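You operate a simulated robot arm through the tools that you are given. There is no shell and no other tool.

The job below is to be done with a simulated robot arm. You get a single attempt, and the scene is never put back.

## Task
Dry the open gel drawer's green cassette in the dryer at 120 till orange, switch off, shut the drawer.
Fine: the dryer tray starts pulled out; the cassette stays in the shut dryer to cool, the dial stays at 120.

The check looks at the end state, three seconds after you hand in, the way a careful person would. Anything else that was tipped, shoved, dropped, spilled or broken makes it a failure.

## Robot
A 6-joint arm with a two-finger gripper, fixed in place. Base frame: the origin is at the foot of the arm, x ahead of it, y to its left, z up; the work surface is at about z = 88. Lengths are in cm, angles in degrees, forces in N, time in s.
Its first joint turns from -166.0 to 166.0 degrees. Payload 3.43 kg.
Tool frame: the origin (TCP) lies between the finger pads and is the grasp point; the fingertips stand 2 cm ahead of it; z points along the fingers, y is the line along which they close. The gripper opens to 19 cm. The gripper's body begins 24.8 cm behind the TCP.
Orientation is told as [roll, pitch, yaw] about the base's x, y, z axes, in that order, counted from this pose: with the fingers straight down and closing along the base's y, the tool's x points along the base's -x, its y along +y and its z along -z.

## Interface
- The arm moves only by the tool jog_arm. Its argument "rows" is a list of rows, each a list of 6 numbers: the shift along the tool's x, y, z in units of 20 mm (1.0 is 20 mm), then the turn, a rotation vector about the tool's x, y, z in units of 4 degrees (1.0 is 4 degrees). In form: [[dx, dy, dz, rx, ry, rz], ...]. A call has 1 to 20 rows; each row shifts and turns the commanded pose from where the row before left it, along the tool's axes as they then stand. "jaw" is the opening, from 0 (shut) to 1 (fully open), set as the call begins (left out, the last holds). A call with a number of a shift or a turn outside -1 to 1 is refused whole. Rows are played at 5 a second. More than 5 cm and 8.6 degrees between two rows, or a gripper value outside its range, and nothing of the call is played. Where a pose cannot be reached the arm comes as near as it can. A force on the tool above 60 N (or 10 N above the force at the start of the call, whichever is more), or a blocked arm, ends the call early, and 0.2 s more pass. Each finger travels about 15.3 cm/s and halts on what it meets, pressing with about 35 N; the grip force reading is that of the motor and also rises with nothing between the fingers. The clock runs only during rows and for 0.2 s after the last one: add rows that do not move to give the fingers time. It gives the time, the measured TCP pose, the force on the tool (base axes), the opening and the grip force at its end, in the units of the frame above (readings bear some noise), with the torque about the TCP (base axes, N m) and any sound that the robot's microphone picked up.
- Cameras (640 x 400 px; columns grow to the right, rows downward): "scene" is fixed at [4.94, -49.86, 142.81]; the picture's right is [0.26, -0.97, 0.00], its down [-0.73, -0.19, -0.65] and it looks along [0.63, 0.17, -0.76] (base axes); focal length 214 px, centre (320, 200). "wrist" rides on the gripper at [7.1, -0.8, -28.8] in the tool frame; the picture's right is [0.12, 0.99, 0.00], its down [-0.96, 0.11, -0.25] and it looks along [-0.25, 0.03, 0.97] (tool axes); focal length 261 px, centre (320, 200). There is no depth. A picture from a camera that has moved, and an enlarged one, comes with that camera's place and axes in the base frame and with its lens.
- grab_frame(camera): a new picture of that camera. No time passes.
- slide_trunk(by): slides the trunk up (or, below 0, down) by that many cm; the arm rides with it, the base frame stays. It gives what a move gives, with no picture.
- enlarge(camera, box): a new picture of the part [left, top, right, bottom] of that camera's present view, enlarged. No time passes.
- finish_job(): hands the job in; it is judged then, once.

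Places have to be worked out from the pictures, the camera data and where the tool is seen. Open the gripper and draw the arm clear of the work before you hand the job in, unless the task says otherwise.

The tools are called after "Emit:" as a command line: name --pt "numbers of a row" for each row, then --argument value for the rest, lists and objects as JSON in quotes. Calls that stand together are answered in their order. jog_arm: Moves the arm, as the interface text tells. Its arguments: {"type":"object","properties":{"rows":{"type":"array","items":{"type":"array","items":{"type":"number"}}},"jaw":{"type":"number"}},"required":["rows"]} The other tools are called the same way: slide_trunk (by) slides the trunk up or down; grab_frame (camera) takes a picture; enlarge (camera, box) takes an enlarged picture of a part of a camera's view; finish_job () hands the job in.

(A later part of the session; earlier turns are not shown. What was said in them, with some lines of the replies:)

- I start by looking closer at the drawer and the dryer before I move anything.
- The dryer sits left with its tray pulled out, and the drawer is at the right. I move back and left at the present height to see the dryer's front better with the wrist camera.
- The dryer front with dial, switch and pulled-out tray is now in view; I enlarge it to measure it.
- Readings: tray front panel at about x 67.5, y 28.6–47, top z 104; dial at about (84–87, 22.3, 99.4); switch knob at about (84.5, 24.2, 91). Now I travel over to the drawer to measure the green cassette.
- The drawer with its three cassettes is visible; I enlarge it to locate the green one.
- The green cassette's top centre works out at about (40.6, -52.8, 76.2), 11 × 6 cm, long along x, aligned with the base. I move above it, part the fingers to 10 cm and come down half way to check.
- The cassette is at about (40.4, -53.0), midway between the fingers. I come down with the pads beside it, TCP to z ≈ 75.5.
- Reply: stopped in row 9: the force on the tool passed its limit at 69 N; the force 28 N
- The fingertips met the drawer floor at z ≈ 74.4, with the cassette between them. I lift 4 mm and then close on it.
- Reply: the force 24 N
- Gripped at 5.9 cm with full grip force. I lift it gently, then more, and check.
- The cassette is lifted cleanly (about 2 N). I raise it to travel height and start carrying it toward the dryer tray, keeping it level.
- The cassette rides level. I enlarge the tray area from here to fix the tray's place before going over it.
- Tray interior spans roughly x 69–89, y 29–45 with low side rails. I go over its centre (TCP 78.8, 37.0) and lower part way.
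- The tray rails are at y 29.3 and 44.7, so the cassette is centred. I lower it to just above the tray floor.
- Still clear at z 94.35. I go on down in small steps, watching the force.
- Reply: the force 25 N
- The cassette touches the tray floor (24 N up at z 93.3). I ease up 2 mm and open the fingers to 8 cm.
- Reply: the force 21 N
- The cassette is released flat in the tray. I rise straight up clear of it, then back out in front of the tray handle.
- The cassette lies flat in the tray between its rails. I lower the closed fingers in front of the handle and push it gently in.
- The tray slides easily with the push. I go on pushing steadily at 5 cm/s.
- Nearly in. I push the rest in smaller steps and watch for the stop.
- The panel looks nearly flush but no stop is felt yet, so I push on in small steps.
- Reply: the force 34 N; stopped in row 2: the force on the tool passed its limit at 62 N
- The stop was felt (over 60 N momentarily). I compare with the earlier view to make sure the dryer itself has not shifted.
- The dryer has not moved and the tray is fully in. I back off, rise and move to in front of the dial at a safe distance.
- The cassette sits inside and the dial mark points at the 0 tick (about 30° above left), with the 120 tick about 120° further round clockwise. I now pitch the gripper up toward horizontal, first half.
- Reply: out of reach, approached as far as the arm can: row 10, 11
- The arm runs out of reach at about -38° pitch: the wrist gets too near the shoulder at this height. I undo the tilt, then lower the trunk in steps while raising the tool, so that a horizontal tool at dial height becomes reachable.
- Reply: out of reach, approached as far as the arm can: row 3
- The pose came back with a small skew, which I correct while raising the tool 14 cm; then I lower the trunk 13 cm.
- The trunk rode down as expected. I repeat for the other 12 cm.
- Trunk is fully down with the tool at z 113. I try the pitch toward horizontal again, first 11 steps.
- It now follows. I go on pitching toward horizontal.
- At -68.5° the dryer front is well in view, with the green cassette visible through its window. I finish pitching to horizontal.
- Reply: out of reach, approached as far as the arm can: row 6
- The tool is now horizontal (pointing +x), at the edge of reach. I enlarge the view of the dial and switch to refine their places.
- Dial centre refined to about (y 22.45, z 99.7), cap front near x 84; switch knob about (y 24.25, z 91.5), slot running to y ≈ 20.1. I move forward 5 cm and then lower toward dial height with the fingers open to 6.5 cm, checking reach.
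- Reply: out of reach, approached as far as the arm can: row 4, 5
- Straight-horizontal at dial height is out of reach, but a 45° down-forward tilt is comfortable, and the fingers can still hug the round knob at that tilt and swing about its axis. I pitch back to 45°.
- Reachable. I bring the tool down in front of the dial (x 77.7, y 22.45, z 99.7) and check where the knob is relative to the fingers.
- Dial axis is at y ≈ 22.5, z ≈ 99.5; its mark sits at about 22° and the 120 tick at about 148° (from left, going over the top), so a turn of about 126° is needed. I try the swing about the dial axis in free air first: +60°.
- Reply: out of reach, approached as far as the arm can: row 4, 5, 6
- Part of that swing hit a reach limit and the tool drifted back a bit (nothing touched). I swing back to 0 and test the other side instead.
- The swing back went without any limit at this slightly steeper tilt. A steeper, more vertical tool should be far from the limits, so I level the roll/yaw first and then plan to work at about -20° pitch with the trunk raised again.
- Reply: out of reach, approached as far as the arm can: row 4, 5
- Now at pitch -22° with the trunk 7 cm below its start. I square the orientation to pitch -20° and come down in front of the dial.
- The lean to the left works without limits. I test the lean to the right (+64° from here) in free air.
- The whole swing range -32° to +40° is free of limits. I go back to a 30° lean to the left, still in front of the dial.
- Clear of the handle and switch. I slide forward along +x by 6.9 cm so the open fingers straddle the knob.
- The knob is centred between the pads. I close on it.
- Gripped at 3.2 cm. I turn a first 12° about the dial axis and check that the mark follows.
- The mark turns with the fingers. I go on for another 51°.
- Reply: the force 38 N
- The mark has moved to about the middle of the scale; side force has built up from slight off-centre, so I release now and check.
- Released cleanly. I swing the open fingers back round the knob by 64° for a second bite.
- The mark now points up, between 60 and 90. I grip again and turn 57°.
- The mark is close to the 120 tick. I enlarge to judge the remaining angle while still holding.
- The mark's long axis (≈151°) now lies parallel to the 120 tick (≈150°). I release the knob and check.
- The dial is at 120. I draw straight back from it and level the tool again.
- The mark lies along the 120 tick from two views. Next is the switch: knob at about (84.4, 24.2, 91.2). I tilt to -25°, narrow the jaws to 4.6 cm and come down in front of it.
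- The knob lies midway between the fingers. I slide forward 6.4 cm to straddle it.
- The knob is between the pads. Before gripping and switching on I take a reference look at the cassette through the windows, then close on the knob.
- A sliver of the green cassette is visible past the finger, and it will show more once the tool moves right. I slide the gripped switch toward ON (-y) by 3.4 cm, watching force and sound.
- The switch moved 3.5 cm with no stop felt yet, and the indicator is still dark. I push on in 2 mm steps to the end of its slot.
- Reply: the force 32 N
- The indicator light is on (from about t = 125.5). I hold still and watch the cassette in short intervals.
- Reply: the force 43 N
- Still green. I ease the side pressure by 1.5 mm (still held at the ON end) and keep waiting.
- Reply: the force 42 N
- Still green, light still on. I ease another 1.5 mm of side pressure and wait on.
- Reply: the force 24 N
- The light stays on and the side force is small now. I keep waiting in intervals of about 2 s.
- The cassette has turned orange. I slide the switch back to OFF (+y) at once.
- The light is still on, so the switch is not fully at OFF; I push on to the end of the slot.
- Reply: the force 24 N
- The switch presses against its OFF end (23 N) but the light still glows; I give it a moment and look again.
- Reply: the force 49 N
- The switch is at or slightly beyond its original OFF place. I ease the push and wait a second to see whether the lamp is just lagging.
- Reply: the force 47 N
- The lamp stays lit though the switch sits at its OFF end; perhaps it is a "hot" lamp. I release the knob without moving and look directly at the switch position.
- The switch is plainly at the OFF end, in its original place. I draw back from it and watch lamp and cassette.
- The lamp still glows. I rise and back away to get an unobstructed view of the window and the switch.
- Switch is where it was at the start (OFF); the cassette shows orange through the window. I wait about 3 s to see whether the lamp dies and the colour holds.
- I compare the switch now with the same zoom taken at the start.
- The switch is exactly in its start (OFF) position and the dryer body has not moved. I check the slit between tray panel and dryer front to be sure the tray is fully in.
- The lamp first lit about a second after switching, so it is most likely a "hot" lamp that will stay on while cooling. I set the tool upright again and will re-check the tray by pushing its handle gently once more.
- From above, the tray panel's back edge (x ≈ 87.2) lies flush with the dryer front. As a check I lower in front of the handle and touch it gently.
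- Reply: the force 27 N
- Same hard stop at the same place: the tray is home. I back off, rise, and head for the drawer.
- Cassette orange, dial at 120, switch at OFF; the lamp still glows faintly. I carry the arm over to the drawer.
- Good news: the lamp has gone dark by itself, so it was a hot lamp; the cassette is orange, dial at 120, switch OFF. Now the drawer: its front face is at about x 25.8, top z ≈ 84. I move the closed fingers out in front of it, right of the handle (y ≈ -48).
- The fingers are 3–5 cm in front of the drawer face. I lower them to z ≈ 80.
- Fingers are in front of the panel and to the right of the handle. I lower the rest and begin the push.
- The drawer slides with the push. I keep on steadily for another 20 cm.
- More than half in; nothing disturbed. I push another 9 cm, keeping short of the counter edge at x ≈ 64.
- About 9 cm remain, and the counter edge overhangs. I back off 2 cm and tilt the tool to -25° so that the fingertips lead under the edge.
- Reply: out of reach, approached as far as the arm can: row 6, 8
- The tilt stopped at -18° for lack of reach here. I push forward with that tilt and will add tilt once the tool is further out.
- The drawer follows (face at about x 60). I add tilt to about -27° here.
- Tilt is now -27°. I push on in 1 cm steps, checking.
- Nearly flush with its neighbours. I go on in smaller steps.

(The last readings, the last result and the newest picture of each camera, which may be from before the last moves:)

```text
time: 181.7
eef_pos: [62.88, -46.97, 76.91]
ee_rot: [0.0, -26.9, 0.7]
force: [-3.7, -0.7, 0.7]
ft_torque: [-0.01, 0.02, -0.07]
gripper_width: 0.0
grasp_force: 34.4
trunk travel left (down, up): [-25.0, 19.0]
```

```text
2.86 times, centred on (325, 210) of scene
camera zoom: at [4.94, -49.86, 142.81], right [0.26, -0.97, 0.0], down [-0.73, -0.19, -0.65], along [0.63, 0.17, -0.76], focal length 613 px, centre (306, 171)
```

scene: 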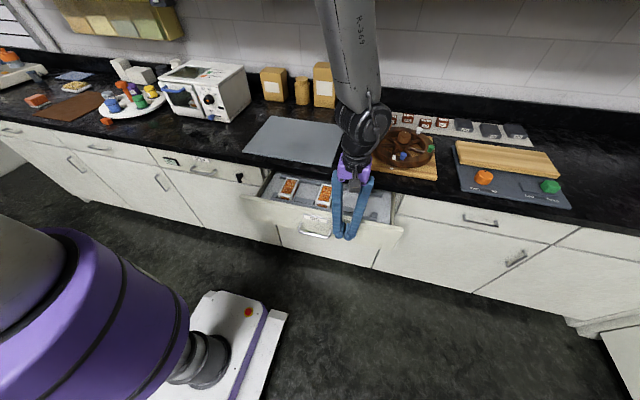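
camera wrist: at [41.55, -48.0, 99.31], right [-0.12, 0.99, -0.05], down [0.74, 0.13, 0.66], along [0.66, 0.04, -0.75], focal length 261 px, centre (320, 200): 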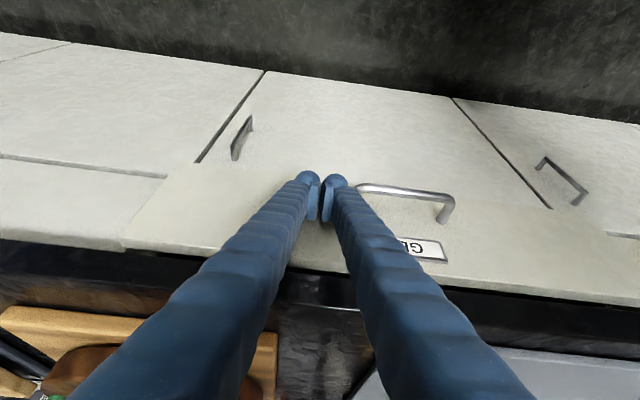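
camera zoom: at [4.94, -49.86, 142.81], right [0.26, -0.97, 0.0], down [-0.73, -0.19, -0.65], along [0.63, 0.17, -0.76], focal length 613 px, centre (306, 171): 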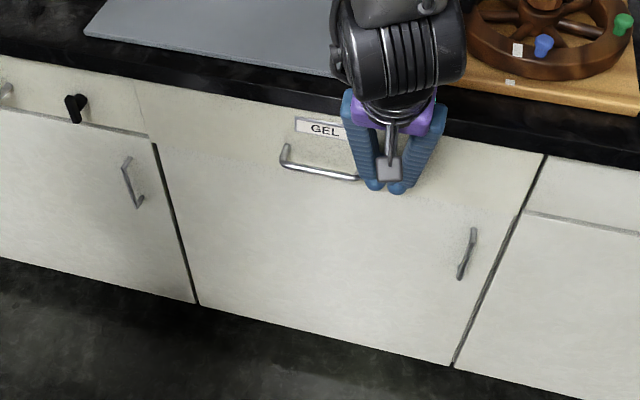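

It looks flush now and a little resistance shows; I press a touch more to feel the stop.

Emit:
jog_arm --pt "-0.1 0 0.05 0 0 0" --pt "-0.1 0 0.05 0 0 0"

Emit:
grab_frame --camera "wrist"

```text
time: 182.3
eef_pos: [63.15, -46.93, 76.78]
ee_rot: [0.1, -26.7, 0.9]
force: [-4.3, -1.2, -1.9]
ft_torque: [0.02, 0.05, -0.08]
gripper_width: 0.0
grasp_force: 34.4
trunk travel left (down, up): [-25.0, 19.0]
```

```text
taken
camera wrist: at [44.12, -48.0, 99.33], right [-0.12, 0.99, -0.05], down [0.75, 0.13, 0.65], along [0.66, 0.04, -0.75], focal length 261 px, centre (320, 200)
```

wrist: 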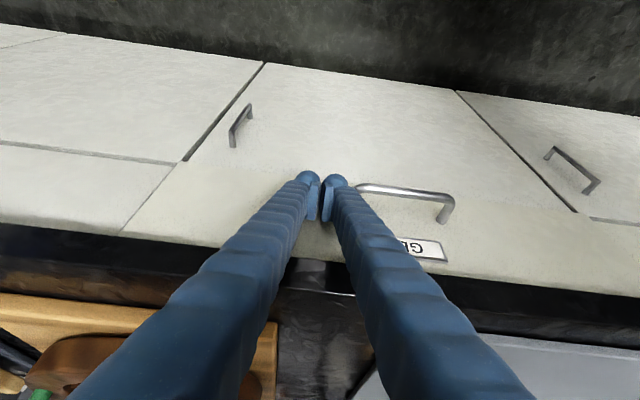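

Emit:
jog_arm --pt "-0.1 0 0.05 0 0 0" --pt "-0.1 0 0.05 0 0 0"

Emit:
enlarge --camera "wrist" --box '[80, 120, 320, 280]'

Emit:
enlarge --camera "scene" --box '[355, 180, 425, 250]'

```text
time: 182.9
eef_pos: [63.68, -46.95, 76.88]
ee_rot: [0.1, -26.9, 0.7]
force: [0.2, -0.3, 0.2]
ft_torque: [0.01, 0.01, 0.03]
gripper_width: 0.0
grasp_force: 34.4
trunk travel left (down, up): [-25.0, 19.0]
```

```text
2.50 times, centred on (200, 200) of wrist
camera zoom: at [44.63, -47.98, 99.34], right [-0.12, 0.99, -0.05], down [0.74, 0.13, 0.66], along [0.66, 0.04, -0.75], focal length 652 px, centre (620, 200)
```

zoom: 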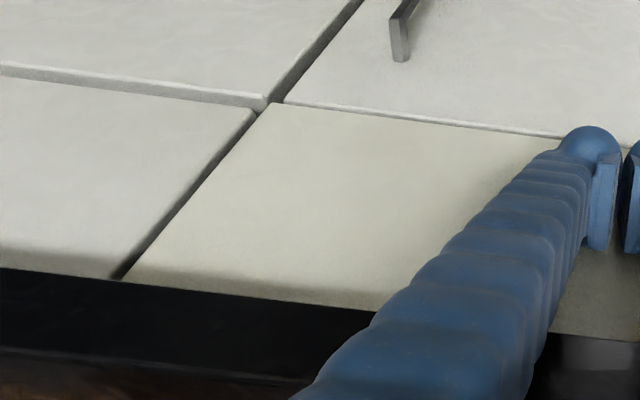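

```text
5.71 times, centred on (390, 215) of scene
camera zoom: at [4.94, -49.86, 142.81], right [0.26, -0.97, 0.0], down [-0.73, -0.19, -0.65], along [0.63, 0.17, -0.76], focal length 1226 px, centre (-80, 114)
```

zoom: 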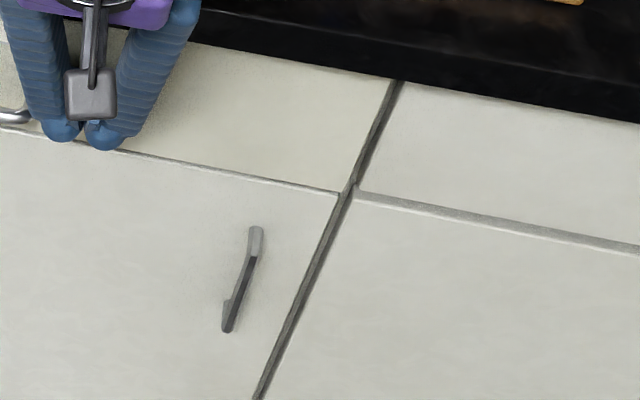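

The gap lines suggest the panel may still stand out some 7 mm. I push on in 3 mm steps until a stop is felt.

Emit:
jog_arm --pt "-0.15 0 0.075 0 0 0" --pt "-0.15 0 0.075 0 0 0"

Emit:
enlarge --camera "scene" --box '[355, 180, 425, 250]'

```text
time: 183.5
eef_pos: [64.34, -46.82, 76.75]
ee_rot: [0.0, -26.8, 0.8]
force: [-2.6, -0.4, 0.5]
ft_torque: [0.01, 0.0, -0.01]
gripper_width: 0.01
grasp_force: 34.0
trunk travel left (down, up): [-25.0, 19.0]
```

```text
5.71 times, centred on (390, 215) of scene
camera zoom: at [4.94, -49.86, 142.81], right [0.26, -0.97, 0.0], down [-0.73, -0.19, -0.65], along [0.63, 0.17, -0.76], focal length 1226 px, centre (-80, 114)
```

zoom: 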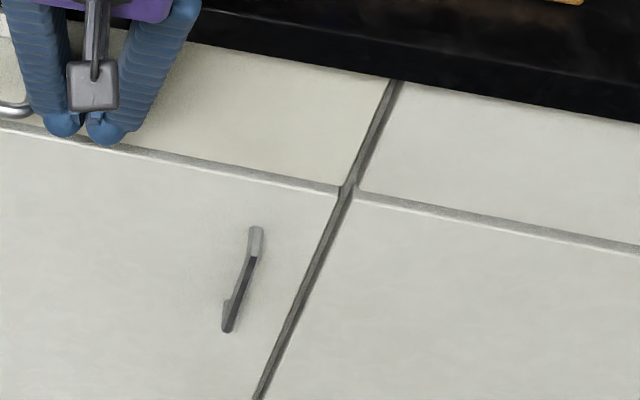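

Now the gap lines match the neighbours. One more small push to feel the stop.

Emit:
jog_arm --pt "-0.12 0 0.06 0 0 0" --pt "-0.12 0 0.06 0 0 0"

Emit:
enlarge --camera "scene" --box '[355, 180, 425, 250]'

Emit:
enlarge --camera "wrist" --box '[80, 120, 320, 280]'

```text
time: 184.1
eef_pos: [64.4, -46.91, 76.82]
ee_rot: [0.0, -26.6, 0.6]
force: [-36.3, -2.3, 8.3]
ft_torque: [-0.04, -0.13, -0.26]
gripper_width: 0.62
grasp_force: 34.8
trunk travel left (down, up): [-25.0, 19.0]
```

```text
5.71 times, centred on (390, 215) of scene
camera zoom: at [4.94, -49.86, 142.81], right [0.26, -0.97, 0.0], down [-0.73, -0.19, -0.65], along [0.63, 0.17, -0.76], focal length 1226 px, centre (-80, 114)
```

zoom: 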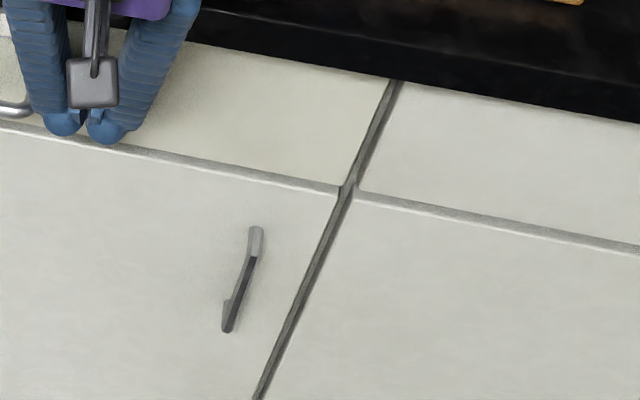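

```text
2.50 times, centred on (200, 200) of wrist
camera zoom: at [45.36, -47.95, 99.33], right [-0.12, 0.99, -0.05], down [0.75, 0.12, 0.65], along [0.65, 0.04, -0.76], focal length 652 px, centre (620, 200)
```

zoom: 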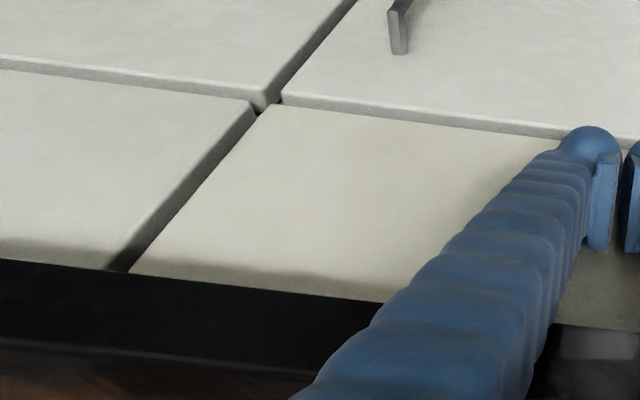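

The stop is firm and the drawer is flush with its neighbours. I back off, then rise clear.

Emit:
jog_arm --pt "0.223 0 -0.113 0 0 0" --pt "0.67 0 -0.34 0 0 0" --pt "0.89 0 -0.451 0 0 0" --pt "0.89 0 -0.451 0 0 0" --pt "-0.451 0 -0.893 0 0 0" --pt "-0.451 0 -0.893 0 0 0" --pt "-0.451 0 -0.893 0 0 0" --pt "-0.451 0 -0.893 0 0 0" --pt "-0.451 0 -0.893 0 0 0" --pt "-0.451 0 -0.893 0 0 0" --pt "-0.451 0 -0.893 0 0 0" --pt "-0.451 0 -0.893 0 0 0" --pt "-0.451 0 -0.893 0 0 0" --pt "-0.451 0 -0.893 0 0 0" --pt "-0.451 0 -0.893 0 0 0" --pt "-0.451 0 -0.893 0 0 0" --pt "-0.451 0 -0.893 0 0 0" --pt "-0.451 0 -0.893 0 0 0" --pt "0 0 0 0 0 0"

Emit:
grab_frame --camera "scene"

```text
time: 188.1
eef_pos: [58.68, -46.86, 104.85]
ee_rot: [0.0, -26.8, 0.8]
force: [-0.3, 0.8, 1.3]
ft_torque: [-0.04, 0.04, -0.03]
gripper_width: 0.02
grasp_force: 34.1
trunk travel left (down, up): [-25.0, 19.0]
```

```text
taken
```

scene: 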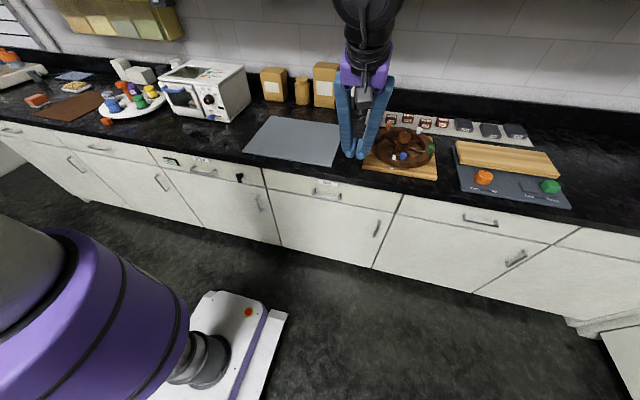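

The drawer is shut. I level the tool, rise to a clear height away from the counter items, open the gripper, and check the end state.

Emit:
jog_arm --pt "-0.45 0 -0.89 0 0 0" --pt "-0.45 0 -0.89 0 0 0" --pt "-0.45 0 -0.89 0 0 0" --pt "-0.45 0 -0.89 0 0 0" --pt "-0.45 0 -0.89 0 0 0" --pt "-0.45 0 -0.89 0 0 0" --pt "0 0 0 0 1 0" --pt "0 0 0 0 1 0" --pt "0 0 0 0 1 0" --pt "0 0 0 0 1 0" --pt "0 0 0 0 1 0" --pt "0 0 0 0 1 0" --pt "0 0 0 0 0.7 0" --pt "0.5 0.5 0 0 0 0" --pt "0.5 0.5 0 0 0 0" --pt "0.5 0.5 0 0 0 0" --pt "0.5 0.5 0 0 0 0" --pt "0 0 0 0 0 0"

Emit:
jog_arm --pt "0 0 0 0 0 0" --pt "0 0 0 0 0 0" --pt "0 0 0 0 0 0" --pt "0 0 0 0 0 0" --pt "0 0 0 0 0 0" --jaw 1

Emit:
grab_frame --camera "scene"

Emit:
enlarge --camera "scene" --box '[150, 55, 265, 135]'

Emit:
enlarge --camera "scene" --box '[230, 140, 420, 280]'

Emit:
enlarge --camera "scene" --box '[340, 90, 600, 220]'

```text
time: 191.9
eef_pos: [54.7, -42.89, 116.82]
ee_rot: [0.0, 0.0, 0.8]
force: [-0.2, 0.7, -0.3]
ft_torque: [0.01, 0.05, 0.0]
gripper_width: 0.0
grasp_force: 34.6
trunk travel left (down, up): [-25.0, 19.0]
```

```text
time: 193.1
eef_pos: [54.81, -42.86, 116.79]
ee_rot: [0.0, 0.0, 0.7]
force: [0.0, -0.3, -0.4]
ft_torque: [-0.04, 0.0, 0.0]
gripper_width: 18.98
grasp_force: 0.0
trunk travel left (down, up): [-25.0, 19.0]
```

```text
taken
```

scene: 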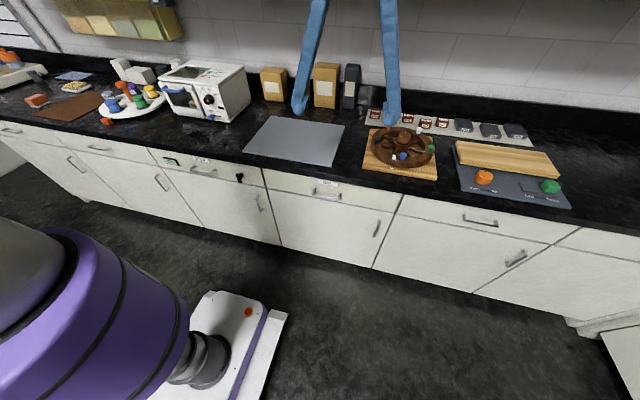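

```text
5.00 times, centred on (208, 95) of scene
camera zoom: at [4.94, -49.86, 142.81], right [0.26, -0.97, 0.0], down [-0.73, -0.19, -0.65], along [0.63, 0.17, -0.76], focal length 1072 px, centre (882, 725)
```

zoom: 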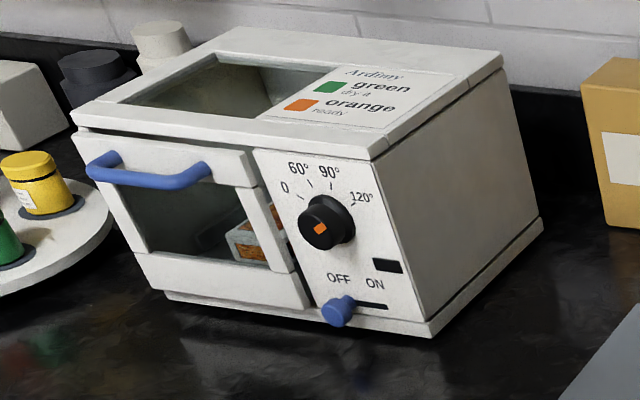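

```text
2.86 times, centred on (325, 210) of scene
camera zoom: at [4.94, -49.86, 142.81], right [0.26, -0.97, 0.0], down [-0.73, -0.19, -0.65], along [0.63, 0.17, -0.76], focal length 613 px, centre (306, 171)
```

zoom: 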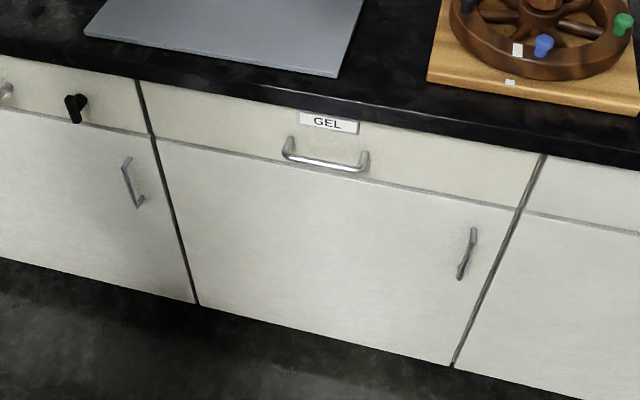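

```text
2.46 times, centred on (470, 155) of scene
camera zoom: at [4.94, -49.86, 142.81], right [0.26, -0.97, 0.0], down [-0.73, -0.19, -0.65], along [0.63, 0.17, -0.76], focal length 528 px, centre (-49, 311)
```

zoom: 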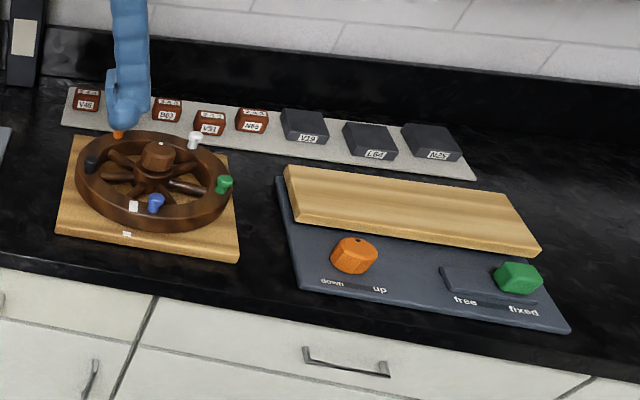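

All looks right. I take one last close look at the dial and the cassette before handing in.

Emit:
enlarge --camera "scene" --box '[195, 82, 230, 117]'

Emit:
enlarge --camera "scene" --box '[90, 60, 190, 140]'

```text
11.43 times, centred on (212, 100) of scene
camera zoom: at [4.94, -49.86, 142.81], right [0.26, -0.97, 0.0], down [-0.73, -0.19, -0.65], along [0.63, 0.17, -0.76], focal length 2451 px, centre (1549, 1349)
```

zoom: 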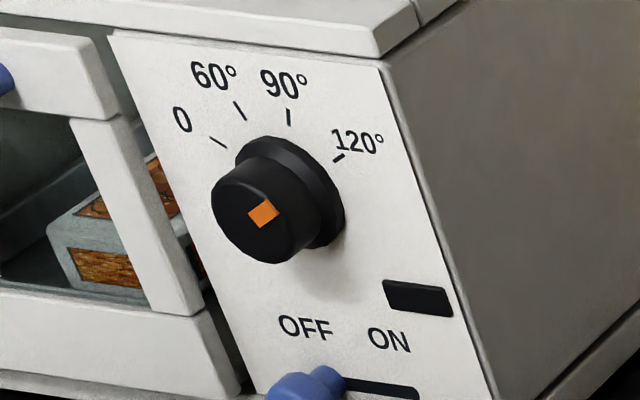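

```text
5.00 times, centred on (140, 100) of scene
camera zoom: at [4.94, -49.86, 142.81], right [0.26, -0.97, 0.0], down [-0.73, -0.19, -0.65], along [0.63, 0.17, -0.76], focal length 1072 px, centre (1220, 700)
```

zoom: 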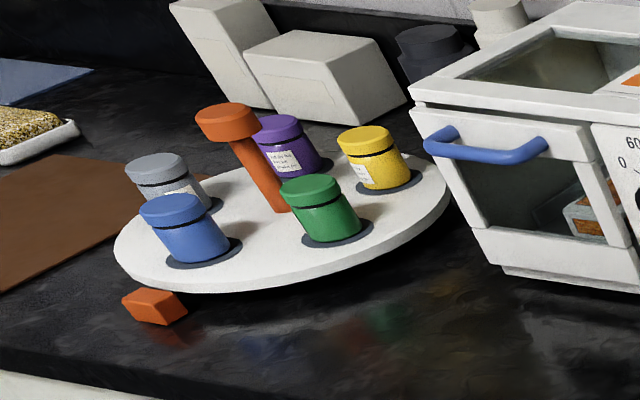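

The dial mark lines up with 120, the switch is at OFF with the lamp dark, and the cassette is orange inside the shut dryer. The gel drawer is shut, nothing else has moved, and the gripper is open and clear, so I hand in.

Emit:
finish_job

```text
The job is handed in.
```

The green cassette is dried to orange and sits in the shut dryer, with the dial at 120 and the switch at OFF. The gel drawer is shut flush with its neighbours. I handed the job in with the gripper open and the arm clear; I have no verdict from the check.

- **Drying:** the cassette turned orange about 7 seconds after I switched on, and I switched off within about 2 seconds of seeing it. It was still orange in the last picture.
- **Lamp:** the dryer's red lamp stayed lit for at least 17 seconds with the switch at OFF, then went dark by itself. I took it for a hot lamp.
- **Dial:** the mark lies within about 2 degrees of the 120 tick.
- **Surroundings:** the pictures show nothing else moved, and the dryer itself did not shift when I pushed its tray home.
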